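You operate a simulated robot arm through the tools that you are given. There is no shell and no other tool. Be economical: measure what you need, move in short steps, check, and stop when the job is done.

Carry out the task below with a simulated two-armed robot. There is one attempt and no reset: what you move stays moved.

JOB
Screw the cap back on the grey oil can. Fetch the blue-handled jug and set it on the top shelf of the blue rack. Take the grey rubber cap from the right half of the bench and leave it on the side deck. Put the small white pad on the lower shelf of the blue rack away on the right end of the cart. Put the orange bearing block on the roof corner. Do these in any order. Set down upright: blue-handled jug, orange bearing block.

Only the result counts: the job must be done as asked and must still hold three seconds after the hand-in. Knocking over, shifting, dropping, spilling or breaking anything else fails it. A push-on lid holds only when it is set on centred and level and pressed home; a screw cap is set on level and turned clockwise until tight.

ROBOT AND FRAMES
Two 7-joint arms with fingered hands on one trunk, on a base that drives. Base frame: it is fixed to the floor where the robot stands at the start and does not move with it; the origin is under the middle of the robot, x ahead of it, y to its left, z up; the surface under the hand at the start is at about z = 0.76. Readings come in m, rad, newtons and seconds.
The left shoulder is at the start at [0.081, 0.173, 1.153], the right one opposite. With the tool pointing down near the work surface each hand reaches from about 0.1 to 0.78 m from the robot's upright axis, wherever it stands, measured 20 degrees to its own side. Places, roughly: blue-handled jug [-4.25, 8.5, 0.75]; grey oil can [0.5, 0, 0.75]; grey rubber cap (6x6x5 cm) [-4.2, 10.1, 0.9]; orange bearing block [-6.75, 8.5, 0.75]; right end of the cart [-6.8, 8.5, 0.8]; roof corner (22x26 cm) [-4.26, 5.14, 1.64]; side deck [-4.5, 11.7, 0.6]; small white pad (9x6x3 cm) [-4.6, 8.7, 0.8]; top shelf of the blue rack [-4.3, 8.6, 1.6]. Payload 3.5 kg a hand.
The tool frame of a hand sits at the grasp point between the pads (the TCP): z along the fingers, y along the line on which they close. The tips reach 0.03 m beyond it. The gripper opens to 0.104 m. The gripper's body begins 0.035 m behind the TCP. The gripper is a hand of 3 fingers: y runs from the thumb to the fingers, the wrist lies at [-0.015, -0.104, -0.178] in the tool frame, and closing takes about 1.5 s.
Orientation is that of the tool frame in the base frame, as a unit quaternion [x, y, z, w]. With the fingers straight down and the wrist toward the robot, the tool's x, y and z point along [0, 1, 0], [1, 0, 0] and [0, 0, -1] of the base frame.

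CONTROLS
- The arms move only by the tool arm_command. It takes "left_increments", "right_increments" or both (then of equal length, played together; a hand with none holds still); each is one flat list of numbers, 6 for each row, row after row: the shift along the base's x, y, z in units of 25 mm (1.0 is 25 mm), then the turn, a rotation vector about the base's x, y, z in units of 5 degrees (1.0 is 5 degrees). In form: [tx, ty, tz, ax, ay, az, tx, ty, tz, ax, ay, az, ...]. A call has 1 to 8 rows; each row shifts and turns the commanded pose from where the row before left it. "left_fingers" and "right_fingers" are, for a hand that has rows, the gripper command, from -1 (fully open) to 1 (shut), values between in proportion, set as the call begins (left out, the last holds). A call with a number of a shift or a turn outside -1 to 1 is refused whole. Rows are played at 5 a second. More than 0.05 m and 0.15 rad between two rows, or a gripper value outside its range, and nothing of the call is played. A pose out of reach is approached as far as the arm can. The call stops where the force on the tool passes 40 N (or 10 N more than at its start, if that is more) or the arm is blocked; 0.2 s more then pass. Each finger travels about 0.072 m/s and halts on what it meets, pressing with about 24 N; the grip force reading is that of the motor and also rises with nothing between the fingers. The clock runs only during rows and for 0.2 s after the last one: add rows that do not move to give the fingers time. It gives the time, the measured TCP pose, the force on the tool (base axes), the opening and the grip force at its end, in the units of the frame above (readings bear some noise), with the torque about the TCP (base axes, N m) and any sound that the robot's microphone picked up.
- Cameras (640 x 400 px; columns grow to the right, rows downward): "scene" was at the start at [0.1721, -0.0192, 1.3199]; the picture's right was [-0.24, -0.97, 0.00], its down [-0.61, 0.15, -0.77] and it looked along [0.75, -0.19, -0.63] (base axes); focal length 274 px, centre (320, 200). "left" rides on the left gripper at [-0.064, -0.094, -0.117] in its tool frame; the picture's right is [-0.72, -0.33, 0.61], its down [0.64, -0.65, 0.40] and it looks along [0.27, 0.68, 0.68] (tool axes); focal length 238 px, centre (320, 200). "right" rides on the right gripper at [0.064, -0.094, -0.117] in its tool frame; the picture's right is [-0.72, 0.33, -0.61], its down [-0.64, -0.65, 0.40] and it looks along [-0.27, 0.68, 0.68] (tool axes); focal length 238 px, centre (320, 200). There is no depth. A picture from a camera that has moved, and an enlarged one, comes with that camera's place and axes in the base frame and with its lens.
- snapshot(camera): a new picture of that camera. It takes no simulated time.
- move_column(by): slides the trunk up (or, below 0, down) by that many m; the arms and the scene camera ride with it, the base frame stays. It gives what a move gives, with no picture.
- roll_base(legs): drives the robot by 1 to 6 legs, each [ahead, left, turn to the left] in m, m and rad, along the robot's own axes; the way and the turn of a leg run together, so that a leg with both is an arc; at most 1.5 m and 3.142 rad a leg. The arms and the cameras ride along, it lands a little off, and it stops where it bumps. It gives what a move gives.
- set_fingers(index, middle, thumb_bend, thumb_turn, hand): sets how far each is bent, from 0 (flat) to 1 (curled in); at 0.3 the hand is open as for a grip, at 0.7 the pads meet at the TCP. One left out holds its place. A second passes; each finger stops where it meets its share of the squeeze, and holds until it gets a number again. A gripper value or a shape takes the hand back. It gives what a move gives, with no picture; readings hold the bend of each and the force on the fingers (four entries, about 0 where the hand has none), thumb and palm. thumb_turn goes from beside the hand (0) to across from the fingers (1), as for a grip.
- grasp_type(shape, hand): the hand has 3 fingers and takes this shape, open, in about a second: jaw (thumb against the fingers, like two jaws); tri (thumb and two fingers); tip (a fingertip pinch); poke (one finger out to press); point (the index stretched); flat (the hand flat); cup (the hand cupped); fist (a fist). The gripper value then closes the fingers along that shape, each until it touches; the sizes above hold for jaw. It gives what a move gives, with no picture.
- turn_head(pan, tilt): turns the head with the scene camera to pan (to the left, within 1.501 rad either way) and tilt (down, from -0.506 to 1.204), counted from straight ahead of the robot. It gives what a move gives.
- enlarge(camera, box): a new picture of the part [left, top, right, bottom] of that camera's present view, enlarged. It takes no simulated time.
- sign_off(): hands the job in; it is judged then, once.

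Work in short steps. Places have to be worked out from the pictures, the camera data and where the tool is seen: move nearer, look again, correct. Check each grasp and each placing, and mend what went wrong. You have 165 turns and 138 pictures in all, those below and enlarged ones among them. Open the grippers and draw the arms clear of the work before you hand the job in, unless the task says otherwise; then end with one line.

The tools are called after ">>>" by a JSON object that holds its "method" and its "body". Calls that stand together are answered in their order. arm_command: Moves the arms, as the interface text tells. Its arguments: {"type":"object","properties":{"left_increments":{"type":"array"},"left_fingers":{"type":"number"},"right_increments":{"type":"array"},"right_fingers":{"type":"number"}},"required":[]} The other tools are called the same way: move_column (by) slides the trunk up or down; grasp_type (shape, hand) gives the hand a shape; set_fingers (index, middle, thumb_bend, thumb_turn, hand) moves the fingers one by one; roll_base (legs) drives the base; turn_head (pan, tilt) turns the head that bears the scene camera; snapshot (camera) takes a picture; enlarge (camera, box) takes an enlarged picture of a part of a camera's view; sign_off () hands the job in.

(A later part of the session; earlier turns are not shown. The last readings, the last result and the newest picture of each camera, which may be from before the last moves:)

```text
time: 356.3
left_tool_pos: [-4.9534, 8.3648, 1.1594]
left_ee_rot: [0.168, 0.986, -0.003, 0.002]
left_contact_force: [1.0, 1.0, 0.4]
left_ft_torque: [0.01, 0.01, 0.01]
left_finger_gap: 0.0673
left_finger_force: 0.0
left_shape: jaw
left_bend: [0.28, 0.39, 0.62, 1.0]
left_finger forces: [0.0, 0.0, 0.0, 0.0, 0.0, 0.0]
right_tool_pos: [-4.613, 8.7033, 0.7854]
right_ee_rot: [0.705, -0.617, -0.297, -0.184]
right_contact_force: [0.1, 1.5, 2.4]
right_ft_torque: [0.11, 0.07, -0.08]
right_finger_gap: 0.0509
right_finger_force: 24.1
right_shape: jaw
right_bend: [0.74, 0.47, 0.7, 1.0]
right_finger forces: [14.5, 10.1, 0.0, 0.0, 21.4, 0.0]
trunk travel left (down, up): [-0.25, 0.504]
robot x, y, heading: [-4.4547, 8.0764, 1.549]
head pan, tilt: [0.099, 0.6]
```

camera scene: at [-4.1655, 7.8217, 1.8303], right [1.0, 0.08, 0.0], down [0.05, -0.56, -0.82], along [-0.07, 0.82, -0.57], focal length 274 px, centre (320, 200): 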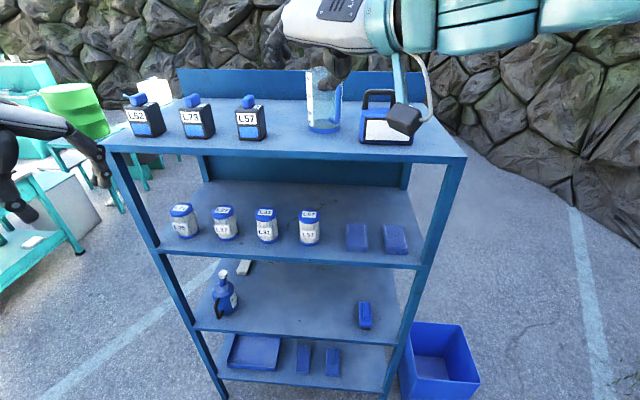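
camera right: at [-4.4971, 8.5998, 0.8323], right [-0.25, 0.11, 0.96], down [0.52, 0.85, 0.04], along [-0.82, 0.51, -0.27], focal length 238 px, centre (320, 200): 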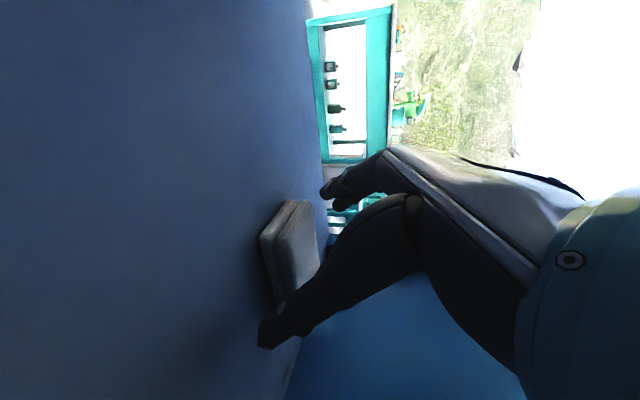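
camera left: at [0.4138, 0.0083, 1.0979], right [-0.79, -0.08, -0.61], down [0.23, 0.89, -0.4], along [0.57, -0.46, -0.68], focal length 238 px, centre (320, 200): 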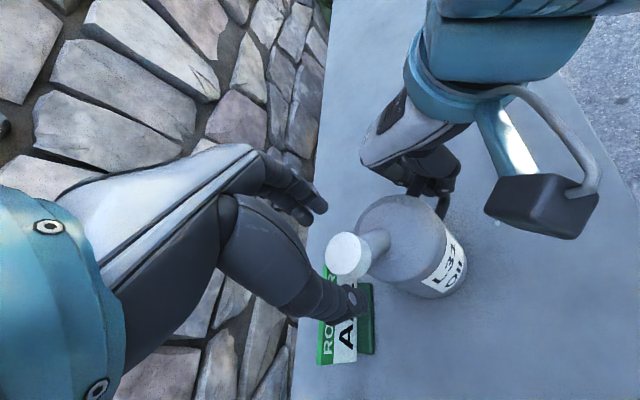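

The pad is gripped (21 N). Lift 3 cm, move right past the bottle, then back the base out.

>>> {"method": "arm_command", "body": {"right_increments": [0, 0, 0.5, 0, 0, 0, 0.1, 0, 0.6, 0, 0, 0, 0.9, 0, 0.2, 0, 0, 0, 0.9, 0, 0, 0, 0, 0, 0.9, 0, 0, 0, 0, 0, 0.9, 0, 0, 0, 0, 0, 0.9, 0, 0, 0, 0, 0, 0.9, 0, 0, 0, 0, 0]}}

```text
time: 358.1
left_tool_pos: [-4.9524, 8.3661, 1.1574]
left_ee_rot: [0.168, 0.986, -0.003, 0.001]
left_contact_force: [1.0, 0.4, 0.7]
left_ft_torque: [-0.01, -0.01, 0.0]
left_finger_gap: 0.0672
left_finger_force: 0.0
left_shape: jaw
left_bend: [0.28, 0.39, 0.62, 1.0]
left_finger forces: [0.0, 0.0, 0.0, 0.1, 0.0, 0.0]
right_tool_pos: [-4.4762, 8.7038, 0.8169]
right_ee_rot: [0.705, -0.617, -0.297, -0.185]
right_contact_force: [-0.2, 0.3, -1.6]
right_ft_torque: [-0.05, 0.02, 0.02]
right_finger_gap: 0.0511
right_finger_force: 24.1
right_shape: jaw
right_bend: [0.74, 0.47, 0.7, 1.0]
right_finger forces: [14.6, 8.4, 0.1, 0.0, 21.2, 0.0]
trunk travel left (down, up): [-0.25, 0.504]
robot x, y, heading: [-4.4556, 8.0811, 1.55]
head pan, tilt: [0.099, 0.6]
```

Clear of the bottle. Back the base out 0.42 m and tuck the hand in/up before driving to the cart.

>>> {"method": "roll_base", "body": {"legs": [[-0.42, 0, 0]]}}

>>> {"method": "arm_command", "body": {"right_increments": [0, -0.8, 0.8, 0, 0, 0, 0, -0.8, 0.8, 0, 0, 0, 0, -0.8, 0.8, 0, 0, 0, 0, -0.8, 0.8, 0, 0, 0, 0, -0.8, 0.8, 0, 0, 0, 0, 0, 0.8, 0, 0, 0]}}

>>> {"method": "roll_base", "body": {"legs": [[0, 0.9, 0], [0.45, 0.32, 0], [0, 0, 1.59]]}}

>>> {"method": "turn_head", "body": {"pan": -0.15, "tilt": 0.55}}

>>> {"method": "snapshot", "body": {"camera": "scene"}}

```text
time: 360.7
left_tool_pos: [-4.9628, 7.9449, 1.1576]
left_ee_rot: [0.168, 0.986, -0.003, 0.002]
left_contact_force: [0.1, 0.7, -1.0]
left_ft_torque: [0.02, 0.02, 0.0]
left_finger_gap: 0.0675
left_finger_force: 0.0
left_shape: jaw
left_bend: [0.28, 0.39, 0.62, 1.0]
left_finger forces: [0.1, 0.0, 0.0, 0.1, 0.1, 0.0]
right_tool_pos: [-4.4865, 8.2846, 0.8172]
right_ee_rot: [0.706, -0.616, -0.297, -0.185]
right_contact_force: [0.2, 0.8, -0.6]
right_ft_torque: [0.01, -0.04, 0.0]
right_finger_gap: 0.0504
right_finger_force: 23.7
right_shape: jaw
right_bend: [0.74, 0.47, 0.7, 1.0]
right_finger forces: [14.6, 8.5, 0.1, 0.0, 21.1, 0.1]
trunk travel left (down, up): [-0.25, 0.504]
robot x, y, heading: [-4.4641, 7.6643, 1.546]
head pan, tilt: [0.099, 0.6]
```

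```text
time: 362.1
left_tool_pos: [-4.9618, 7.9469, 1.1587]
left_ee_rot: [0.168, 0.986, -0.002, 0.0]
left_contact_force: [0.2, -0.4, 0.4]
left_ft_torque: [-0.02, -0.04, 0.03]
left_finger_gap: 0.0674
left_finger_force: 0.0
left_shape: jaw
left_bend: [0.28, 0.39, 0.62, 1.0]
left_finger forces: [0.1, 0.0, 0.0, 0.1, 0.1, 0.0]
right_tool_pos: [-4.4865, 8.1837, 0.9377]
right_ee_rot: [0.705, -0.617, -0.297, -0.186]
right_contact_force: [0.5, -0.4, -1.2]
right_ft_torque: [-0.04, -0.03, 0.03]
right_finger_gap: 0.0506
right_finger_force: 23.7
right_shape: jaw
right_bend: [0.74, 0.47, 0.7, 1.0]
right_finger forces: [14.6, 8.4, 0.0, 0.1, 21.2, 0.0]
trunk travel left (down, up): [-0.25, 0.504]
robot x, y, heading: [-4.4667, 7.6633, 1.55]
head pan, tilt: [0.099, 0.6]
```

```text
time: 373.5
left_tool_pos: [-5.9528, 7.6459, 1.1584]
left_ee_rot: [-0.58, 0.814, -0.001, 0.003]
left_contact_force: [-0.4, -0.8, -0.2]
left_ft_torque: [-0.03, -0.04, 0.0]
left_finger_gap: 0.0674
left_finger_force: 0.3
left_shape: jaw
left_bend: [0.28, 0.39, 0.62, 1.0]
left_finger forces: [0.1, 0.0, 0.0, 0.0, 0.0, 0.1]
right_tool_pos: [-6.1929, 8.1221, 0.9378]
right_ee_rot: [0.935, 0.064, -0.34, 0.08]
right_contact_force: [-0.2, 0.1, -1.7]
right_ft_torque: [0.01, -0.01, 0.01]
right_finger_gap: 0.0507
right_finger_force: 23.2
right_shape: jaw
right_bend: [0.74, 0.47, 0.7, 1.0]
right_finger forces: [14.6, 8.0, 0.1, 0.0, 21.2, 0.0]
trunk travel left (down, up): [-0.25, 0.504]
robot x, y, heading: [-5.6733, 8.1493, 3.124]
head pan, tilt: [0.099, 0.6]
```

```text
time: 374.2
left_tool_pos: [-5.9535, 7.6472, 1.1577]
left_ee_rot: [-0.58, 0.815, 0.0, 0.003]
left_contact_force: [0.2, 0.0, 0.7]
left_ft_torque: [0.01, -0.02, 0.01]
left_finger_gap: 0.0671
left_finger_force: 0.0
left_shape: jaw
left_bend: [0.28, 0.39, 0.62, 1.0]
left_finger forces: [0.0, 0.0, 0.0, 0.1, 0.0, 0.0]
right_tool_pos: [-6.1944, 8.1215, 0.9383]
right_ee_rot: [0.934, 0.064, -0.341, 0.081]
right_contact_force: [-1.0, -0.2, 0.0]
right_ft_torque: [0.01, -0.05, -0.02]
right_finger_gap: 0.0505
right_finger_force: 24.1
right_shape: jaw
right_bend: [0.74, 0.47, 0.7, 1.0]
right_finger forces: [14.6, 8.2, 0.0, 0.0, 21.3, 0.1]
trunk travel left (down, up): [-0.25, 0.504]
robot x, y, heading: [-5.6699, 8.143, 3.126]
head pan, tilt: [-0.15, 0.55]
```

```text
7 pictures are left
camera scene: at [-5.8505, 8.1638, 1.3318], right [0.17, 0.99, 0.0], down [0.52, -0.09, -0.85], along [-0.84, 0.14, -0.52], focal length 274 px, centre (320, 200)
```

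scene: 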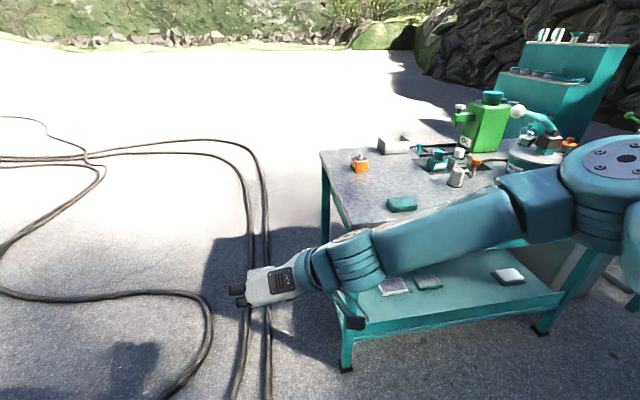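

The cart top is at z≈0.79, spanning x -6.51…-7.24 from its south edge y≈8.395; the orange block is at ~[-6.98, 8.545] and there's a free spot at ~[-6.75, 8.48]. Drive right 0.36 and forward 0.46.

>>> {"method": "roll_base", "body": {"legs": [[0, -0.36, 0.015], [0.46, 0, 0]]}}

```text
time: 378.9
left_tool_pos: [-6.4035, 8.0016, 1.1584]
left_ee_rot: [-0.585, 0.811, -0.002, 0.003]
left_contact_force: [-0.7, 0.2, -0.1]
left_ft_torque: [0.0, -0.01, -0.01]
left_finger_gap: 0.0672
left_finger_force: 0.0
left_shape: jaw
left_bend: [0.28, 0.39, 0.62, 1.0]
left_finger forces: [0.0, 0.0, 0.0, 0.1, 0.1, 0.1]
right_tool_pos: [-6.6474, 8.4744, 0.9365]
right_ee_rot: [0.935, 0.069, -0.339, 0.082]
right_contact_force: [-1.0, -0.3, -0.7]
right_ft_torque: [0.02, -0.02, 0.02]
right_finger_gap: 0.0507
right_finger_force: 24.5
right_shape: jaw
right_bend: [0.74, 0.47, 0.7, 1.0]
right_finger forces: [14.6, 8.1, 0.0, 0.0, 21.2, 0.1]
trunk travel left (down, up): [-0.25, 0.504]
robot x, y, heading: [-6.1288, 8.5051, 3.132]
head pan, tilt: [-0.15, 0.55]
```

Extend 10 cm and lower to z≈0.87, then look.

>>> {"method": "arm_command", "body": {"right_increments": [-0.8, 0.05, -0.3, 0, 0, 0, -0.8, 0.05, -0.4, 0, 0, 0, -0.8, 0.05, -0.5, 0, 0, 0, -0.8, 0.05, -0.6, 0, 0, 0, -0.8, 0.05, -0.6, 0, 0, 0]}}

>>> {"method": "snapshot", "body": {"camera": "scene"}}

```text
time: 380.1
left_tool_pos: [-6.3985, 8.0021, 1.1596]
left_ee_rot: [-0.585, 0.811, 0.0, 0.002]
left_contact_force: [0.0, 0.2, -0.3]
left_ft_torque: [-0.01, -0.04, -0.03]
left_finger_gap: 0.0673
left_finger_force: 0.1
left_shape: jaw
left_bend: [0.28, 0.39, 0.62, 1.0]
left_finger forces: [0.1, 0.0, 0.0, 0.0, 0.0, 0.1]
right_tool_pos: [-6.7464, 8.4786, 0.885]
right_ee_rot: [0.933, 0.07, -0.343, 0.085]
right_contact_force: [7.8, 0.6, 24.0]
right_ft_torque: [-0.55, 0.24, 0.09]
right_finger_gap: 0.0516
right_finger_force: 24.3
right_shape: jaw
right_bend: [0.74, 0.45, 0.71, 1.0]
right_finger forces: [16.6, 23.9, 0.1, 0.0, 23.2, 0.0]
trunk travel left (down, up): [-0.25, 0.504]
robot x, y, heading: [-6.1271, 8.5009, 3.133]
head pan, tilt: [-0.15, 0.55]
```

```text
6 pictures are left
camera scene: at [-6.3012, 8.5204, 1.333], right [0.16, 0.99, 0.0], down [0.51, -0.08, -0.85], along [-0.84, 0.13, -0.52], focal length 274 px, centre (320, 200)
```

scene: 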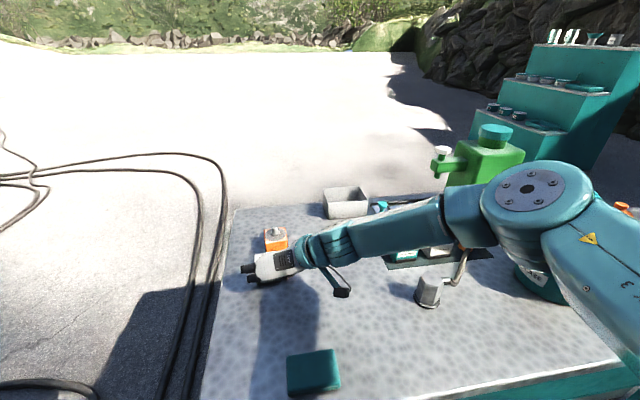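

Contact: the cart top is actually at z≈0.845, which puts the block at ~[-6.861, 8.495]. The pad is a bit close to it, so I'll lift 1 cm, move 6.5 cm toward me, and set down.

>>> {"method": "arm_command", "body": {"right_increments": [0.1, 0, 0.6, 0, 0, 0, 0.85, 0, 0.3, 0, 0, 0, 0.85, 0, 0, 0, 0, 0, 0.85, -0.1, 0, 0, 0, 0, 0, 0, -0.3, 0, 0, 0]}}

>>> {"method": "arm_command", "body": {"right_increments": [0, 0, -0.15, 0, 0, 0, 0, 0, 0, 0, 0, 0]}}

```text
time: 381.3
left_tool_pos: [-6.402, 8.0013, 1.1579]
left_ee_rot: [-0.584, 0.811, -0.002, 0.003]
left_contact_force: [-0.2, -0.2, 0.2]
left_ft_torque: [0.0, 0.04, 0.0]
left_finger_gap: 0.0674
left_finger_force: 0.1
left_shape: jaw
left_bend: [0.28, 0.39, 0.62, 1.0]
left_finger forces: [0.0, 0.1, 0.1, 0.0, 0.0, 0.0]
right_tool_pos: [-6.6832, 8.479, 0.8933]
right_ee_rot: [0.934, 0.069, -0.34, 0.081]
right_contact_force: [-0.4, -0.6, -0.5]
right_ft_torque: [0.05, -0.03, -0.01]
right_finger_gap: 0.0509
right_finger_force: 23.8
right_shape: jaw
right_bend: [0.74, 0.46, 0.71, 1.0]
right_finger forces: [15.5, 9.6, 0.0, 0.0, 22.7, 0.0]
trunk travel left (down, up): [-0.25, 0.504]
robot x, y, heading: [-6.1252, 8.5055, 3.135]
head pan, tilt: [-0.15, 0.55]
```

```text
time: 381.9
left_tool_pos: [-6.4017, 8.0016, 1.1596]
left_ee_rot: [-0.585, 0.811, -0.001, 0.003]
left_contact_force: [-0.6, 0.2, 0.0]
left_ft_torque: [0.01, -0.02, 0.02]
left_finger_gap: 0.0671
left_finger_force: 0.0
left_shape: jaw
left_bend: [0.28, 0.39, 0.62, 1.0]
left_finger forces: [0.0, 0.1, 0.0, 0.1, 0.0, 0.1]
right_tool_pos: [-6.6809, 8.4768, 0.8888]
right_ee_rot: [0.934, 0.069, -0.34, 0.082]
right_contact_force: [0.0, -0.2, 0.3]
right_ft_torque: [-0.07, 0.06, 0.02]
right_finger_gap: 0.051
right_finger_force: 23.9
right_shape: jaw
right_bend: [0.74, 0.46, 0.71, 1.0]
right_finger forces: [15.9, 9.6, 0.0, 0.1, 22.8, 0.0]
trunk travel left (down, up): [-0.25, 0.504]
robot x, y, heading: [-6.1269, 8.5066, 3.135]
head pan, tilt: [-0.15, 0.55]
```

Still just above; lower a few mm more until it touches, then release and rise.

>>> {"method": "arm_command", "body": {"right_increments": [0, 0, -0.15, 0, 0, 0, 0, 0, -0.12, 0, 0, 0, 0, 0, 0, 0, 0, 0]}}

>>> {"method": "arm_command", "body": {"right_increments": [0, 0, 0, 0, 0, 0, 0, 0, 0, 0, 0, 0, 0, 0, 0, 0, 0, 0, 0, 0, 0, 0, 0, 0, 0, 0, 0, 0, 0, 0], "right_fingers": -0.6}}

>>> {"method": "arm_command", "body": {"right_increments": [0.4, 0, 0.5, 0, 0, 0, 0.6, 0, 0.6, 0, 0, 0, 0.5, 0, 0.9, 0, 0, 0, 0, 0, 1, 0, 0, 0, 0, 0, 1, 0, 0, 0, 0, 0, 1, 0, 0, 0, 0, 0, 1, 0, 0, 0]}}

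```text
time: 382.7
left_tool_pos: [-6.4001, 8.0035, 1.1586]
left_ee_rot: [-0.584, 0.812, -0.001, 0.002]
left_contact_force: [0.6, 0.7, 0.2]
left_ft_torque: [0.0, -0.02, 0.02]
left_finger_gap: 0.0673
left_finger_force: 0.0
left_shape: jaw
left_bend: [0.28, 0.39, 0.62, 1.0]
left_finger forces: [0.0, 0.0, 0.0, 0.1, 0.0, 0.1]
right_tool_pos: [-6.6804, 8.4772, 0.8856]
right_ee_rot: [0.933, 0.069, -0.344, 0.083]
right_contact_force: [2.5, 2.1, 18.3]
right_ft_torque: [-0.47, 0.25, 0.08]
right_finger_gap: 0.0513
right_finger_force: 23.8
right_shape: jaw
right_bend: [0.74, 0.45, 0.71, 1.0]
right_finger forces: [14.9, 20.9, 0.0, 0.1, 24.7, 0.1]
trunk travel left (down, up): [-0.25, 0.504]
robot x, y, heading: [-6.1278, 8.5055, 3.138]
head pan, tilt: [-0.15, 0.55]
```

```text
time: 383.9
left_tool_pos: [-6.4009, 8.0022, 1.1584]
left_ee_rot: [-0.584, 0.812, -0.001, 0.002]
left_contact_force: [-0.2, 0.3, 0.2]
left_ft_torque: [0.01, 0.01, 0.0]
left_finger_gap: 0.0671
left_finger_force: 0.0
left_shape: jaw
left_bend: [0.28, 0.39, 0.62, 1.0]
left_finger forces: [0.0, 0.1, 0.0, 0.0, 0.0, 0.0]
right_tool_pos: [-6.6825, 8.4786, 0.8807]
right_ee_rot: [0.934, 0.069, -0.34, 0.081]
right_contact_force: [0.4, 0.2, -0.2]
right_ft_torque: [0.0, 0.02, 0.0]
right_finger_gap: 0.083
right_finger_force: 0.1
right_shape: jaw
right_bend: [0.27, 0.34, 0.5, 0.99]
right_finger forces: [0.1, 0.0, 0.0, 0.0, 0.1, 0.1]
trunk travel left (down, up): [-0.25, 0.504]
robot x, y, heading: [-6.1232, 8.5022, 3.13]
head pan, tilt: [-0.15, 0.55]
```

```text
time: 385.5
left_tool_pos: [-6.4015, 8.0007, 1.1577]
left_ee_rot: [-0.585, 0.811, -0.001, 0.003]
left_contact_force: [0.2, -0.8, 0.1]
left_ft_torque: [0.02, 0.03, 0.0]
left_finger_gap: 0.0674
left_finger_force: 0.2
left_shape: jaw
left_bend: [0.28, 0.39, 0.62, 1.0]
left_finger forces: [0.0, 0.1, 0.0, 0.0, 0.0, 0.0]
right_tool_pos: [-6.6424, 8.4764, 1.0326]
right_ee_rot: [0.935, 0.07, -0.339, 0.08]
right_contact_force: [0.0, -0.5, -0.4]
right_ft_torque: [0.01, 0.02, 0.03]
right_finger_gap: 0.0831
right_finger_force: 0.0
right_shape: jaw
right_bend: [0.27, 0.34, 0.5, 0.99]
right_finger forces: [0.1, 0.0, 0.1, 0.1, 0.1, 0.0]
trunk travel left (down, up): [-0.25, 0.504]
robot x, y, heading: [-6.1298, 8.5032, 3.135]
head pan, tilt: [-0.15, 0.55]
```

Pad released. Now look at the orange block and the pad in one enlarged picture.

>>> {"method": "enlarge", "body": {"camera": "scene", "box": [190, 180, 390, 390]}}

```text
1.90 times, centred on (290, 285) of scene
camera zoom: at [-6.3049, 8.52, 1.332], right [0.16, 0.99, 0.0], down [0.52, -0.08, -0.85], along [-0.84, 0.13, -0.52], focal length 522 px, centre (377, 38)
```

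zoom: 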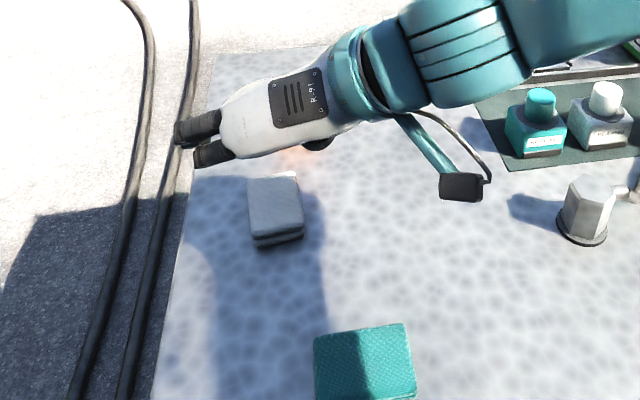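

The pad lies flat. Now reorient the right hand to fingers-down, wrist toward me: undo the pitch, then yaw −100°.

>>> {"method": "arm_command", "body": {"right_increments": [0, 0, 0.4, 0.306, -0.97, 0, 0, 0, 0.4, 0.306, -0.97, 0, 0, 0, 0.4, 0.306, -0.97, 0, 0, 0, 0.4, 0.306, -0.97, 0, 0, 0, 0, 0.306, -0.97, 0, 0, 0, 0, 0.306, -0.97, 0, 0, 0, 0, 0.306, -0.97, 0, 0, 0, 0, 0.306, -0.97, 0], "right_fingers": -1}}

>>> {"method": "arm_command", "body": {"right_increments": [0, 0, 0, 0, 0, -1, 0, 0, 0, 0, 0, -1, 0, 0, 0, 0, 0, -1, 0, 0, 0, 0, 0, -1, 0, 0, 0, 0, 0, -1, 0, 0, 0, 0, 0, -1, 0, 0, 0, 0, 0, -1, 0, 0, 0, 0, 0, -1]}}

>>> {"method": "arm_command", "body": {"right_increments": [0, 0, 0, 0, 0, -1, 0, 0, 0, 0, 0, -1, 0, 0, 0, 0, 0, -1, 0, 0, 0, 0, 0, -1, 0, 0, 0, 0, 0, -1, 0, 0, 0, 0, 0, -1, 0, 0, 0, 0, 0, -1, 0, 0, 0, 0, 0, -1]}}

```text
time: 387.3
left_tool_pos: [-6.4024, 8.0032, 1.1573]
left_ee_rot: [-0.585, 0.811, -0.001, 0.003]
left_contact_force: [0.4, -0.5, 0.7]
left_ft_torque: [0.0, -0.02, -0.03]
left_finger_gap: 0.0674
left_finger_force: 0.1
left_shape: jaw
left_bend: [0.28, 0.39, 0.62, 1.0]
left_finger forces: [0.0, 0.1, 0.0, 0.0, 0.0, 0.0]
right_tool_pos: [-6.6411, 8.4756, 1.0724]
right_ee_rot: [0.997, 0.074, 0.0, 0.005]
right_contact_force: [-0.3, -0.7, -0.6]
right_ft_torque: [0.01, -0.03, -0.03]
right_finger_gap: 0.1036
right_finger_force: 0.1
right_shape: jaw
right_bend: [0.3, 0.3, 0.3, 0.98]
right_finger forces: [0.1, 0.1, 0.0, 0.1, 0.0, 0.0]
trunk travel left (down, up): [-0.25, 0.504]
robot x, y, heading: [-6.1251, 8.5063, 3.136]
head pan, tilt: [-0.15, 0.55]
```

```text
time: 389.1
left_tool_pos: [-6.4015, 8.0022, 1.158]
left_ee_rot: [-0.585, 0.811, 0.0, 0.003]
left_contact_force: [-0.5, 0.8, 0.2]
left_ft_torque: [0.01, -0.01, 0.01]
left_finger_gap: 0.0673
left_finger_force: 0.0
left_shape: jaw
left_bend: [0.28, 0.39, 0.62, 1.0]
left_finger forces: [0.0, 0.0, 0.0, 0.0, 0.0, 0.0]
right_tool_pos: [-6.6154, 8.4534, 1.0704]
right_ee_rot: [0.962, -0.273, -0.003, 0.005]
right_contact_force: [0.5, 0.2, -0.1]
right_ft_torque: [0.01, 0.01, -0.01]
right_finger_gap: 0.1036
right_finger_force: 0.1
right_shape: jaw
right_bend: [0.3, 0.3, 0.3, 0.98]
right_finger forces: [0.0, 0.0, 0.0, 0.1, 0.0, 0.0]
right hand out of reach, approached as far as the arm can: row 3, 4, 5, 6, 7, 8
trunk travel left (down, up): [-0.25, 0.504]
robot x, y, heading: [-6.1254, 8.5052, 3.135]
head pan, tilt: [-0.15, 0.55]
```

```text
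time: 390.9
left_tool_pos: [-6.4022, 8.0011, 1.1579]
left_ee_rot: [-0.585, 0.811, -0.002, 0.004]
left_contact_force: [0.3, 0.1, 0.4]
left_ft_torque: [-0.01, 0.02, 0.03]
left_finger_gap: 0.0673
left_finger_force: 0.0
left_shape: jaw
left_bend: [0.28, 0.39, 0.62, 1.0]
left_finger forces: [0.0, 0.1, 0.1, 0.1, 0.0, 0.0]
right_tool_pos: [-6.5835, 8.4385, 1.0342]
right_ee_rot: [0.831, -0.552, 0.054, 0.042]
right_contact_force: [-0.5, 0.9, -0.5]
right_ft_torque: [0.0, 0.01, -0.01]
right_finger_gap: 0.1036
right_finger_force: 0.1
right_shape: jaw
right_bend: [0.3, 0.3, 0.3, 0.98]
right_finger forces: [0.1, 0.0, 0.1, 0.0, 0.0, 0.0]
right hand out of reach, approached as far as the arm can: row 1, 2, 3, 4, 5, 6, 7, 8
trunk travel left (down, up): [-0.25, 0.504]
robot x, y, heading: [-6.1287, 8.5022, 3.136]
head pan, tilt: [-0.15, 0.55]
```

Nearly there (23° left). Move forward-right to a more natural position while finishing the yaw and levelling.

>>> {"method": "arm_command", "body": {"right_increments": [-0.6, 0.3, 0.3, 0, 0, 0, -0.6, 0.3, 0.3, 0, 0, -1, -0.6, 0.3, 0.3, 0, 0, -1, -0.6, 0.3, 0.3, 0, 0, -1, -0.6, 0.3, 0, 0, 0, -1, -0.6, 0.3, 0, 0, 0, -0.5]}}

```text
time: 392.3
left_tool_pos: [-6.4031, 8.0022, 1.158]
left_ee_rot: [-0.585, 0.811, -0.001, 0.003]
left_contact_force: [-0.5, 0.0, 0.1]
left_ft_torque: [-0.02, 0.0, 0.01]
left_finger_gap: 0.0673
left_finger_force: 0.2
left_shape: jaw
left_bend: [0.28, 0.39, 0.62, 1.0]
left_finger forces: [0.1, 0.0, 0.0, 0.0, 0.1, 0.1]
right_tool_pos: [-6.6489, 8.4356, 1.0586]
right_ee_rot: [0.762, -0.636, 0.005, 0.117]
right_contact_force: [-0.3, 0.2, 0.0]
right_ft_torque: [-0.01, 0.0, -0.01]
right_finger_gap: 0.1038
right_finger_force: 0.0
right_shape: jaw
right_bend: [0.3, 0.3, 0.3, 0.98]
right_finger forces: [0.0, 0.1, 0.0, 0.0, 0.0, 0.0]
right hand out of reach, approached as far as the arm can: row 1, 2, 3, 4
trunk travel left (down, up): [-0.25, 0.504]
robot x, y, heading: [-6.1263, 8.5067, 3.134]
head pan, tilt: [-0.15, 0.55]
```

The right arm is in an awkward branch; the left hand is already naturally fingers-down, so I'll use it for the block. Move the right hand up and aside, shift the base slightly, and bring the left over.

>>> {"method": "arm_command", "body": {"right_increments": [0.4, 0.3, 1, 0, 0, 0, 0.4, 0.5, 1, 0, 0, 0, 0.4, 0.9, 1, 0, 0, 0, 0.4, 0.9, 1, 0, 0, 0, 0.4, 0.9, 0.5, 0, 0, 0, 0.4, 0.9, 0.5, 0, 0, 0, 0.4, 0.9, 0, 0, 0, 0, 0.4, 0.9, 0, 0, 0, 0], "left_increments": [0, 0, 0, 0, 0, 0.46, 0, 0, 0, 0, 0, 0.46, 0, 0, 0, 0, 0, 0.46, 0, 0, 0, 0, 0, 0.46, -0.5, 0.3, 0, 0, 0, 0.46, -0.5, 0.3, 0, 0, 0, 0.46, -0.5, 0.3, 0, 0, 0, 0.46, -0.5, 0.3, 0, 0, 0, 0.46], "left_fingers": -1}}

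>>> {"method": "roll_base", "body": {"legs": [[0.05, -0.06, 0]]}}

```text
time: 394.1
left_tool_pos: [-6.4524, 8.0324, 1.1589]
left_ee_rot: [0.707, -0.707, 0.001, -0.003]
left_contact_force: [-0.2, 0.1, -0.4]
left_ft_torque: [-0.02, -0.01, 0.01]
left_finger_gap: 0.1037
left_finger_force: 0.0
left_shape: jaw
left_bend: [0.3, 0.3, 0.3, 0.98]
left_finger forces: [0.0, 0.0, 0.0, 0.0, 0.0, 0.0]
right_tool_pos: [-6.5689, 8.5914, 1.1833]
right_ee_rot: [0.763, -0.636, 0.005, 0.117]
right_contact_force: [0.0, 0.3, -0.1]
right_ft_torque: [0.01, 0.01, 0.0]
right_finger_gap: 0.1035
right_finger_force: 0.1
right_shape: jaw
right_bend: [0.3, 0.3, 0.3, 0.98]
right_finger forces: [0.0, 0.0, 0.0, 0.0, 0.0, 0.1]
trunk travel left (down, up): [-0.25, 0.504]
robot x, y, heading: [-6.1275, 8.5046, 3.133]
head pan, tilt: [-0.15, 0.55]
```

```text
time: 395.1
left_tool_pos: [-6.5014, 8.0917, 1.1591]
left_ee_rot: [-0.707, 0.707, -0.001, 0.003]
left_contact_force: [0.4, 0.9, 0.6]
left_ft_torque: [-0.03, 0.04, 0.02]
left_finger_gap: 0.1036
left_finger_force: 0.1
left_shape: jaw
left_bend: [0.3, 0.3, 0.3, 0.98]
left_finger forces: [0.0, 0.0, 0.1, 0.0, 0.0, 0.0]
right_tool_pos: [-6.6188, 8.651, 1.1829]
right_ee_rot: [0.763, -0.635, 0.006, 0.118]
right_contact_force: [-0.7, 0.1, -0.4]
right_ft_torque: [-0.03, -0.01, 0.0]
right_finger_gap: 0.1038
right_finger_force: 0.1
right_shape: jaw
right_bend: [0.3, 0.3, 0.3, 0.98]
right_finger forces: [0.1, 0.1, 0.1, 0.0, 0.0, 0.0]
trunk travel left (down, up): [-0.25, 0.504]
robot x, y, heading: [-6.1743, 8.5617, 3.138]
head pan, tilt: [-0.15, 0.55]
```

Bring the left hand above the block in two moves.

>>> {"method": "arm_command", "body": {"left_increments": [-0.85, 0.95, -0.1, 0, 0, 0, -0.85, 0.95, -0.1, 0, 0, 0, -0.85, 0.95, -0.1, 0, 0, 0, -0.85, 0.95, -0.1, 0, 0, 0, -0.85, 0.95, -0.1, 0, 0, 0, -0.85, 0.95, -0.1, 0, 0, 0, -0.85, 0.95, -0.1, 0, 0, 0, -0.85, 0.95, -0.1, 0, 0, 0], "right_increments": [0.3, 0.4, 0, 0, 0, 0, 0.3, 0.4, 0, 0, 0, 0, 0.3, 0.4, 0, 0, 0, 0, 0.3, 0.4, 0, 0, 0, 0, 0.3, 0.4, 0, 0, 0, 0, 0, 0, 0, 0, 0, 0, 0, 0, 0, 0, 0, 0, 0, 0, 0, 0, 0, 0]}}

>>> {"method": "arm_command", "body": {"left_increments": [-0.85, 0.95, -0.3, 0, 0, 0, -0.85, 0.95, -0.4, 0, 0, 0, -0.85, 0.95, -0.4, 0, 0, 0, -0.85, 0.95, -0.5, 0, 0, 0, -0.85, 0.95, -0.5, 0, 0, 0, -0.85, 0.95, -0.5, 0, 0, 0, -0.85, 0.95, -0.5, 0, 0, 0, -0.85, 0.95, -0.5, 0, 0, 0]}}

>>> {"method": "snapshot", "body": {"camera": "left"}}

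```text
time: 396.9
left_tool_pos: [-6.6712, 8.2819, 1.1381]
left_ee_rot: [0.707, -0.707, 0.0, -0.003]
left_contact_force: [-0.4, 0.4, -0.6]
left_ft_torque: [-0.05, -0.02, -0.02]
left_finger_gap: 0.1038
left_finger_force: 0.1
left_shape: jaw
left_bend: [0.3, 0.3, 0.3, 0.98]
left_finger forces: [0.1, 0.0, 0.0, 0.0, 0.1, 0.0]
right_tool_pos: [-6.5809, 8.7, 1.1833]
right_ee_rot: [0.763, -0.636, 0.005, 0.117]
right_contact_force: [-0.5, -0.6, -0.3]
right_ft_torque: [0.01, 0.04, -0.03]
right_finger_gap: 0.1038
right_finger_force: 0.1
right_shape: jaw
right_bend: [0.3, 0.3, 0.3, 0.98]
right_finger forces: [0.0, 0.0, 0.0, 0.0, 0.0, 0.0]
trunk travel left (down, up): [-0.25, 0.504]
robot x, y, heading: [-6.1763, 8.5635, 3.14]
head pan, tilt: [-0.15, 0.55]
```

```text
time: 398.8
left_tool_pos: [-6.7946, 8.4193, 1.0723]
left_ee_rot: [0.708, -0.707, 0.0, -0.002]
left_contact_force: [-0.2, -0.4, -0.8]
left_ft_torque: [0.01, -0.04, -0.04]
left_finger_gap: 0.1037
left_finger_force: 0.0
left_shape: jaw
left_bend: [0.3, 0.3, 0.3, 0.98]
left_finger forces: [0.0, 0.0, 0.1, 0.1, 0.1, 0.0]
left hand out of reach, approached as far as the arm can: row 6, 7, 8
right_tool_pos: [-6.5807, 8.7006, 1.1836]
right_ee_rot: [0.763, -0.636, 0.006, 0.117]
right_contact_force: [-0.5, 0.4, -0.4]
right_ft_torque: [-0.01, -0.01, -0.05]
right_finger_gap: 0.1039
right_finger_force: 0.1
right_shape: jaw
right_bend: [0.3, 0.3, 0.3, 0.98]
right_finger forces: [0.0, 0.1, 0.1, 0.0, 0.0, 0.0]
trunk travel left (down, up): [-0.25, 0.504]
robot x, y, heading: [-6.176, 8.5656, 3.133]
head pan, tilt: [-0.15, 0.55]
```

```text
4 pictures are left
camera left: at [-6.7007, 8.483, 1.1897], right [0.33, 0.72, -0.61], down [0.65, -0.64, -0.41], along [-0.68, -0.27, -0.68], focal length 238 px, centre (320, 200)
```

left: 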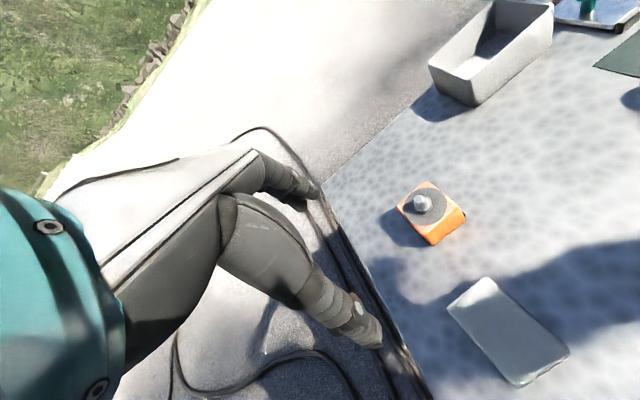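

Block confirmed at [-6.86, 8.497], faces aligned with the axes. Shift the base +y 8 cm and forward 3 cm, then centre the left hand over it.

>>> {"method": "roll_base", "body": {"legs": [[0.03, -0.08, 0]]}}

>>> {"method": "arm_command", "body": {"left_increments": [-0.5, 0, -0.4, 0, 0, 0, -0.5, 0, -0.6, 0, 0, 0, -0.4, 0, -0.6, 0, 0, 0, 0, 0, 0, 0, 0, 0]}}

```text
time: 399.8
left_tool_pos: [-6.8233, 8.5015, 1.0732]
left_ee_rot: [-0.707, 0.707, 0.001, 0.003]
left_contact_force: [-0.6, 0.5, -0.3]
left_ft_torque: [0.01, -0.04, 0.02]
left_finger_gap: 0.1038
left_finger_force: 0.1
left_shape: jaw
left_bend: [0.3, 0.3, 0.3, 0.98]
left_finger forces: [0.1, 0.0, 0.0, 0.1, 0.0, 0.1]
right_tool_pos: [-6.6097, 8.7811, 1.183]
right_ee_rot: [0.763, -0.635, 0.005, 0.117]
right_contact_force: [0.0, 0.5, -1.7]
right_ft_torque: [-0.03, -0.03, 0.03]
right_finger_gap: 0.1038
right_finger_force: 0.0
right_shape: jaw
right_bend: [0.3, 0.3, 0.3, 0.98]
right_finger forces: [0.0, 0.0, 0.0, 0.0, 0.1, 0.0]
trunk travel left (down, up): [-0.25, 0.504]
robot x, y, heading: [-6.2056, 8.6444, 3.135]
head pan, tilt: [-0.15, 0.55]
```

```text
time: 400.8
left_tool_pos: [-6.8419, 8.4884, 1.0396]
left_ee_rot: [-0.707, 0.707, 0.001, 0.003]
left_contact_force: [-1.0, -0.2, -0.2]
left_ft_torque: [0.0, 0.01, -0.01]
left_finger_gap: 0.1035
left_finger_force: 0.0
left_shape: jaw
left_bend: [0.3, 0.3, 0.3, 0.98]
left_finger forces: [0.0, 0.0, 0.1, 0.0, 0.0, 0.0]
left hand out of reach, approached as far as the arm can: row 1, 2
right_tool_pos: [-6.6082, 8.781, 1.1836]
right_ee_rot: [0.763, -0.635, 0.005, 0.117]
right_contact_force: [0.4, 0.1, 0.1]
right_ft_torque: [0.02, 0.0, 0.0]
right_finger_gap: 0.1036
right_finger_force: 0.1
right_shape: jaw
right_bend: [0.3, 0.3, 0.3, 0.98]
right_finger forces: [0.0, 0.1, 0.0, 0.0, 0.0, 0.1]
trunk travel left (down, up): [-0.25, 0.504]
robot x, y, heading: [-6.2055, 8.64, 3.137]
head pan, tilt: [-0.15, 0.55]
```

Reach improves as it lowers. Descend to ~0.95 while correcting to [-6.861, 8.497].

>>> {"method": "arm_command", "body": {"left_increments": [0, 0, -0.9, 0, 0, 0, 0, 0.1, -0.9, 0, 0, 0, -0.2, 0.15, -0.8, 0, 0, 0, -0.3, 0.1, -0.5, 0, 0, 0, -0.3, 0, 0, 0, 0, 0]}}

```text
time: 402.0
left_tool_pos: [-6.845, 8.4774, 0.9686]
left_ee_rot: [-0.706, 0.708, 0.002, 0.003]
left_contact_force: [0.3, -0.2, -0.3]
left_ft_torque: [0.05, -0.03, 0.01]
left_finger_gap: 0.1037
left_finger_force: 0.1
left_shape: jaw
left_bend: [0.3, 0.3, 0.3, 0.98]
left_finger forces: [0.1, 0.0, 0.0, 0.0, 0.0, 0.1]
left hand out of reach, approached as far as the arm can: row 2, 3, 4, 5
right_tool_pos: [-6.6096, 8.781, 1.1828]
right_ee_rot: [0.763, -0.636, 0.005, 0.116]
right_contact_force: [0.9, 0.5, -0.1]
right_ft_torque: [-0.03, 0.03, -0.02]
right_finger_gap: 0.104
right_finger_force: 0.1
right_shape: jaw
right_bend: [0.3, 0.3, 0.3, 0.98]
right_finger forces: [0.0, 0.1, 0.1, 0.1, 0.0, 0.0]
trunk travel left (down, up): [-0.25, 0.504]
robot x, y, heading: [-6.2048, 8.6441, 3.135]
head pan, tilt: [-0.15, 0.55]
```

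Use a tiny base move to take out the remaining offset (16 mm forward, 20 mm right), then lower with the trunk.

>>> {"method": "roll_base", "body": {"legs": [[0.016, -0.02, 0]]}}

>>> {"method": "move_column", "body": {"by": -0.04}}

>>> {"method": "snapshot", "body": {"camera": "left"}}

```text
time: 402.9
left_tool_pos: [-6.8612, 8.4974, 0.968]
left_ee_rot: [-0.707, 0.707, 0.0, 0.003]
left_contact_force: [-0.3, 0.2, -0.2]
left_ft_torque: [0.0, 0.02, 0.03]
left_finger_gap: 0.1038
left_finger_force: 0.0
left_shape: jaw
left_bend: [0.3, 0.3, 0.3, 0.98]
left_finger forces: [0.0, 0.1, 0.1, 0.1, 0.0, 0.1]
right_tool_pos: [-6.6268, 8.8015, 1.1825]
right_ee_rot: [0.763, -0.636, 0.005, 0.117]
right_contact_force: [0.1, -0.7, -0.4]
right_ft_torque: [-0.03, -0.01, -0.01]
right_finger_gap: 0.104
right_finger_force: 0.0
right_shape: jaw
right_bend: [0.3, 0.3, 0.3, 0.98]
right_finger forces: [0.1, 0.0, 0.0, 0.0, 0.1, 0.1]
trunk travel left (down, up): [-0.25, 0.504]
robot x, y, heading: [-6.2233, 8.6655, 3.137]
head pan, tilt: [-0.15, 0.55]
```

```text
time: 403.7
left_tool_pos: [-6.8594, 8.4966, 0.9299]
left_ee_rot: [-0.706, 0.708, 0.002, 0.003]
left_contact_force: [0.9, 0.7, 0.3]
left_ft_torque: [0.03, 0.02, -0.01]
left_finger_gap: 0.1039
left_finger_force: 0.0
left_shape: jaw
left_bend: [0.3, 0.3, 0.3, 0.98]
left_finger forces: [0.0, 0.0, 0.1, 0.1, 0.0, 0.0]
right_tool_pos: [-6.6244, 8.8004, 1.1442]
right_ee_rot: [0.763, -0.635, 0.004, 0.118]
right_contact_force: [0.6, -0.1, 0.4]
right_ft_torque: [0.02, 0.03, 0.01]
right_finger_gap: 0.1036
right_finger_force: 0.1
right_shape: jaw
right_bend: [0.3, 0.3, 0.3, 0.98]
right_finger forces: [0.1, 0.0, 0.1, 0.0, 0.0, 0.1]
trunk travel left (down, up): [-0.21, 0.544]
robot x, y, heading: [-6.217, 8.6661, 3.135]
head pan, tilt: [-0.15, 0.55]
```

```text
3 pictures are left
camera left: at [-6.7653, 8.5599, 1.0462], right [0.33, 0.72, -0.61], down [0.65, -0.64, -0.41], along [-0.68, -0.26, -0.68], focal length 238 px, centre (320, 200)
```

left: 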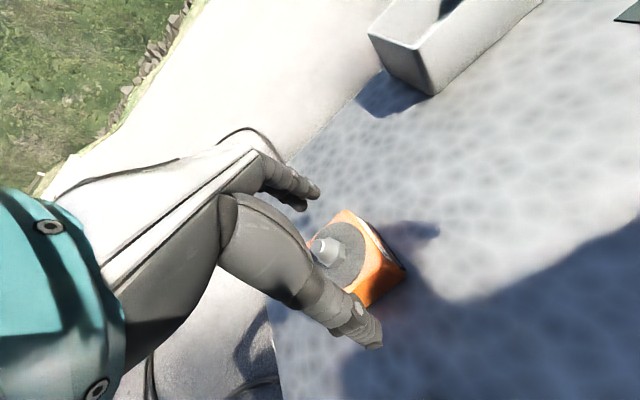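

Well centred. Lower 4.2 cm more with the trunk and grip.

>>> {"method": "move_column", "body": {"by": -0.042}}

>>> {"method": "arm_command", "body": {"left_increments": [0, 0, 0, 0, 0, 0, 0, 0, 0, 0, 0, 0, 0, 0, 0, 0, 0, 0, 0, 0, 0, 0, 0, 0, 0, 0, 0, 0, 0, 0, 0, 0, 0, 0, 0, 0], "left_fingers": 1}}

```text
time: 404.5
left_tool_pos: [-6.8601, 8.4964, 0.8885]
left_ee_rot: [-0.706, 0.708, 0.002, 0.002]
left_contact_force: [1.0, -0.1, 0.4]
left_ft_torque: [0.0, 0.02, -0.01]
left_finger_gap: 0.1036
left_finger_force: 0.1
left_shape: jaw
left_bend: [0.3, 0.3, 0.3, 0.98]
left_finger forces: [0.0, 0.1, 0.1, 0.0, 0.0, 0.0]
right_tool_pos: [-6.6247, 8.8014, 1.1016]
right_ee_rot: [0.763, -0.636, 0.004, 0.119]
right_contact_force: [0.1, -0.7, 0.2]
right_ft_torque: [0.03, 0.02, -0.02]
right_finger_gap: 0.1038
right_finger_force: 0.1
right_shape: jaw
right_bend: [0.3, 0.3, 0.3, 0.98]
right_finger forces: [0.1, 0.0, 0.0, 0.0, 0.0, 0.0]
trunk travel left (down, up): [-0.168, 0.586]
robot x, y, heading: [-6.2171, 8.6628, 3.136]
head pan, tilt: [-0.15, 0.55]
```

```text
time: 405.9
left_tool_pos: [-6.8595, 8.497, 0.8857]
left_ee_rot: [-0.707, 0.707, 0.002, 0.003]
left_contact_force: [0.5, -0.2, 0.4]
left_ft_torque: [-0.02, -0.01, 0.03]
left_finger_gap: 0.0539
left_finger_force: 24.1
left_shape: jaw
left_bend: [0.74, 0.44, 0.69, 1.0]
left_finger forces: [14.0, 7.6, 0.0, 0.0, 21.9, 0.1]
right_tool_pos: [-6.625, 8.8001, 1.1011]
right_ee_rot: [0.763, -0.636, 0.005, 0.117]
right_contact_force: [-0.8, -0.1, -0.2]
right_ft_torque: [-0.03, 0.03, 0.04]
right_finger_gap: 0.1036
right_finger_force: 0.1
right_shape: jaw
right_bend: [0.3, 0.3, 0.3, 0.98]
right_finger forces: [0.0, 0.0, 0.0, 0.0, 0.0, 0.0]
trunk travel left (down, up): [-0.168, 0.586]
robot x, y, heading: [-6.2198, 8.6618, 3.133]
head pan, tilt: [-0.15, 0.55]
```

The block is gripped. Lift with the trunk, back away from the cart, and use one picture to look south along the west side of the blue box.

>>> {"method": "move_column", "body": {"by": 0.4}}

>>> {"method": "roll_base", "body": {"legs": [[-0.5, 0, 0], [0, 0.5, 0]]}}

>>> {"method": "turn_head", "body": {"pan": 1.5, "tilt": 0.25}}

>>> {"method": "snapshot", "body": {"camera": "scene"}}

```text
time: 409.8
left_tool_pos: [-6.8259, 8.495, 1.3801]
left_ee_rot: [-0.704, 0.706, 0.059, -0.053]
left_contact_force: [-0.4, 0.3, -5.1]
left_ft_torque: [0.0, -0.03, 0.01]
left_finger_gap: 0.054
left_finger_force: 24.3
left_shape: jaw
left_bend: [0.74, 0.44, 0.69, 1.0]
left_finger forces: [13.9, 7.6, 0.0, 0.0, 22.3, 0.1]
right_tool_pos: [-6.6263, 8.8003, 1.5009]
right_ee_rot: [0.763, -0.636, 0.006, 0.116]
right_contact_force: [1.2, -0.3, 0.4]
right_ft_torque: [0.02, -0.01, 0.0]
right_finger_gap: 0.1037
right_finger_force: 0.0
right_shape: jaw
right_bend: [0.3, 0.3, 0.3, 0.98]
right_finger forces: [0.0, 0.0, 0.0, 0.0, 0.0, 0.0]
trunk travel left (down, up): [-0.568, 0.186]
robot x, y, heading: [-6.2224, 8.6641, 3.134]
head pan, tilt: [-0.15, 0.55]
```

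```text
time: 415.2
left_tool_pos: [-6.3302, 7.9999, 1.3812]
left_ee_rot: [-0.702, 0.708, 0.058, -0.053]
left_contact_force: [0.3, -0.4, -5.7]
left_ft_torque: [0.02, 0.0, -0.01]
left_finger_gap: 0.0539
left_finger_force: 24.2
left_shape: jaw
left_bend: [0.74, 0.44, 0.69, 1.0]
left_finger forces: [13.9, 7.7, 0.1, 0.0, 22.4, 0.0]
right_tool_pos: [-6.1297, 8.3039, 1.5014]
right_ee_rot: [0.762, -0.637, 0.004, 0.116]
right_contact_force: [-0.2, 0.1, -0.2]
right_ft_torque: [0.01, -0.04, 0.0]
right_finger_gap: 0.1036
right_finger_force: 0.0
right_shape: jaw
right_bend: [0.3, 0.3, 0.3, 0.98]
right_finger forces: [0.0, 0.1, 0.0, 0.0, 0.0, 0.0]
trunk travel left (down, up): [-0.568, 0.186]
robot x, y, heading: [-5.7225, 8.1662, 3.133]
head pan, tilt: [-0.15, 0.55]
```

```text
time: 416.9
left_tool_pos: [-6.3295, 8.0002, 1.3817]
left_ee_rot: [-0.701, 0.708, 0.059, -0.052]
left_contact_force: [0.4, -0.2, -5.3]
left_ft_torque: [0.03, 0.01, 0.01]
left_finger_gap: 0.054
left_finger_force: 23.4
left_shape: jaw
left_bend: [0.74, 0.44, 0.69, 1.0]
left_finger forces: [14.1, 7.6, 0.1, 0.0, 22.4, 0.0]
right_tool_pos: [-6.1288, 8.3016, 1.501]
right_ee_rot: [0.761, -0.638, 0.005, 0.116]
right_contact_force: [0.5, 0.5, 0.4]
right_ft_torque: [0.02, -0.01, 0.03]
right_finger_gap: 0.1036
right_finger_force: 0.1
right_shape: jaw
right_bend: [0.3, 0.3, 0.3, 0.98]
right_finger forces: [0.0, 0.1, 0.0, 0.0, 0.0, 0.0]
trunk travel left (down, up): [-0.568, 0.186]
robot x, y, heading: [-5.7258, 8.1653, 3.125]
head pan, tilt: [1.499, 0.25]
```

```text
2 pictures are left
camera scene: at [-5.7481, 8.0729, 1.6806], right [-1.0, 0.08, 0.0], down [0.02, 0.25, -0.97], along [-0.08, -0.97, -0.25], focal length 274 px, centre (320, 200)
```

scene: 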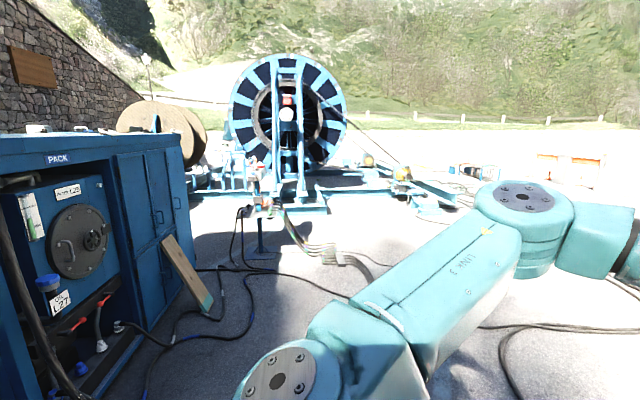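

I can see the box's west face; its south-west corner is at ~[-4.44, 5.07], matching the roof corner. First level the block (undo a 9° tilt picked up while lifting) and pull the hands in a little.

>>> {"method": "arm_command", "body": {"left_increments": [0.5, -0.1, -0.3, 0, -0.3, 0, 0.5, -0.1, -0.3, 0, -0.3, 0, 0.5, -0.1, 0, 0, -0.3, 0, 0.5, -0.1, 0, 0, -0.3, 0, 0.5, 0, 0, 0, -0.3, 0, 0.5, 0, 0, 0, -0.3, 0], "right_increments": [0.3, 0.3, 0, 0, 0, 0, 0.3, 0.3, 0, 0, 0, 0, 0.3, 0.3, 0, 0, 0, 0, 0.3, 0.3, 0, 0, 0, 0, 0, 0, 0, 0, 0, 0, 0, 0, 0, 0, 0, 0]}}

>>> {"method": "roll_base", "body": {"legs": [[0, 0, 1.57], [0, 0, 1.57]]}}

```text
time: 418.3
left_tool_pos: [-6.2534, 7.9907, 1.3667]
left_ee_rot: [-0.704, 0.71, 0.004, 0.003]
left_contact_force: [-0.6, 0.2, -4.1]
left_ft_torque: [0.04, 0.05, -0.02]
left_finger_gap: 0.054
left_finger_force: 24.5
left_shape: jaw
left_bend: [0.74, 0.44, 0.69, 1.0]
left_finger forces: [14.1, 7.8, 0.0, 0.1, 22.1, 0.1]
right_tool_pos: [-6.099, 8.3336, 1.4995]
right_ee_rot: [0.761, -0.638, 0.004, 0.117]
right_contact_force: [0.2, -0.1, 0.2]
right_ft_torque: [0.02, 0.0, 0.0]
right_finger_gap: 0.1035
right_finger_force: 0.1
right_shape: jaw
right_bend: [0.3, 0.3, 0.3, 0.98]
right_finger forces: [0.1, 0.0, 0.0, 0.0, 0.1, 0.0]
trunk travel left (down, up): [-0.568, 0.186]
robot x, y, heading: [-5.723, 8.166, 3.127]
head pan, tilt: [1.499, 0.25]
```

```text
time: 426.4
left_tool_pos: [-5.1939, 8.335, 1.3656]
left_ee_rot: [0.713, 0.701, -0.003, 0.003]
left_contact_force: [0.3, 0.1, -5.0]
left_ft_torque: [-0.02, -0.02, -0.03]
left_finger_gap: 0.0534
left_finger_force: 24.1
left_shape: jaw
left_bend: [0.74, 0.44, 0.69, 1.0]
left_finger forces: [13.8, 7.5, 0.0, 0.0, 21.3, 0.0]
right_tool_pos: [-5.3522, 7.9925, 1.5019]
right_ee_rot: [0.641, 0.759, 0.117, -0.005]
right_contact_force: [0.7, 0.8, 1.0]
right_ft_torque: [0.01, 0.0, -0.03]
right_finger_gap: 0.1034
right_finger_force: 0.1
right_shape: jaw
right_bend: [0.3, 0.3, 0.3, 0.98]
right_finger forces: [0.0, 0.0, 0.1, 0.1, 0.1, 0.0]
trunk travel left (down, up): [-0.568, 0.186]
robot x, y, heading: [-5.7264, 8.1635, -0.018]
head pan, tilt: [1.499, 0.25]
```

Level, and facing east. Now drive south along x≈-5.73.

>>> {"method": "roll_base", "body": {"legs": [[0, -1.5, 0], [0, -1.5, 0.018]]}}

```text
time: 440.8
left_tool_pos: [-5.2441, 5.3552, 1.3664]
left_ee_rot: [0.704, 0.71, -0.002, 0.003]
left_contact_force: [0.0, 1.1, -5.1]
left_ft_torque: [0.0, 0.02, 0.02]
left_finger_gap: 0.0532
left_finger_force: 24.1
left_shape: jaw
left_bend: [0.74, 0.44, 0.69, 1.0]
left_finger forces: [13.7, 7.5, 0.0, 0.0, 21.2, 0.0]
right_tool_pos: [-5.3939, 5.0107, 1.5004]
right_ee_rot: [0.633, 0.765, 0.117, -0.006]
right_contact_force: [0.6, 0.0, 0.2]
right_ft_torque: [0.02, 0.0, -0.01]
right_finger_gap: 0.1037
right_finger_force: 0.1
right_shape: jaw
right_bend: [0.3, 0.3, 0.3, 0.98]
right_finger forces: [0.1, 0.0, 0.1, 0.0, 0.0, 0.1]
trunk travel left (down, up): [-0.568, 0.186]
robot x, y, heading: [-5.7726, 5.1743, 0.003]
head pan, tilt: [1.499, 0.25]
```

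No trouble crossing the hoses. Raise the trunk and arm so the block clears the roof (z 1.64), then look at the corner.

>>> {"method": "move_column", "body": {"by": 0.18}}

>>> {"method": "arm_command", "body": {"left_increments": [0, 0, 1, 0, 0, 0, 0, 0, 1, 0, 0, 0, 0, 0, 1, 0, 0, 0, 0, 0, 1, 0, 0, 0, 0, 0, 1, 0, 0, 0, 0, 0, 1, 0, 0, 0, 0, 0, 1, 0, 0, 0, 0, 0, 1, 0, 0, 0]}}

```text
time: 442.8
left_tool_pos: [-5.2443, 5.3555, 1.5462]
left_ee_rot: [0.705, 0.71, -0.002, 0.003]
left_contact_force: [-0.3, 0.2, -5.2]
left_ft_torque: [-0.01, -0.02, 0.01]
left_finger_gap: 0.0533
left_finger_force: 24.0
left_shape: jaw
left_bend: [0.74, 0.44, 0.69, 1.0]
left_finger forces: [13.8, 7.4, 0.0, 0.1, 21.4, 0.0]
right_tool_pos: [-5.3945, 5.0104, 1.6811]
right_ee_rot: [0.632, 0.766, 0.117, -0.005]
right_contact_force: [0.3, 0.0, 1.1]
right_ft_torque: [-0.02, 0.0, -0.03]
right_finger_gap: 0.1035
right_finger_force: 0.1
right_shape: jaw
right_bend: [0.3, 0.3, 0.3, 0.98]
right_finger forces: [0.1, 0.0, 0.0, 0.0, 0.1, 0.1]
trunk travel left (down, up): [-0.748, 0.006]
robot x, y, heading: [-5.7686, 5.1717, 0.001]
head pan, tilt: [1.499, 0.25]
```

```text
time: 444.6
left_tool_pos: [-5.2435, 5.3607, 1.737]
left_ee_rot: [0.705, 0.709, -0.001, 0.004]
left_contact_force: [0.2, 0.0, -5.3]
left_ft_torque: [-0.03, 0.02, 0.01]
left_finger_gap: 0.0535
left_finger_force: 23.9
left_shape: jaw
left_bend: [0.74, 0.44, 0.69, 1.0]
left_finger forces: [13.8, 7.6, 0.0, 0.0, 21.4, 0.1]
left hand out of reach, approached as far as the arm can: row 8
right_tool_pos: [-5.3955, 5.0097, 1.6803]
right_ee_rot: [0.633, 0.766, 0.117, -0.006]
right_contact_force: [-0.2, 0.5, -0.9]
right_ft_torque: [0.02, -0.02, 0.02]
right_finger_gap: 0.1037
right_finger_force: 0.0
right_shape: jaw
right_bend: [0.3, 0.3, 0.3, 0.98]
right_finger forces: [0.0, 0.0, 0.1, 0.0, 0.0, 0.0]
trunk travel left (down, up): [-0.748, 0.006]
robot x, y, heading: [-5.7717, 5.1753, -0.001]
head pan, tilt: [1.499, 0.25]
```

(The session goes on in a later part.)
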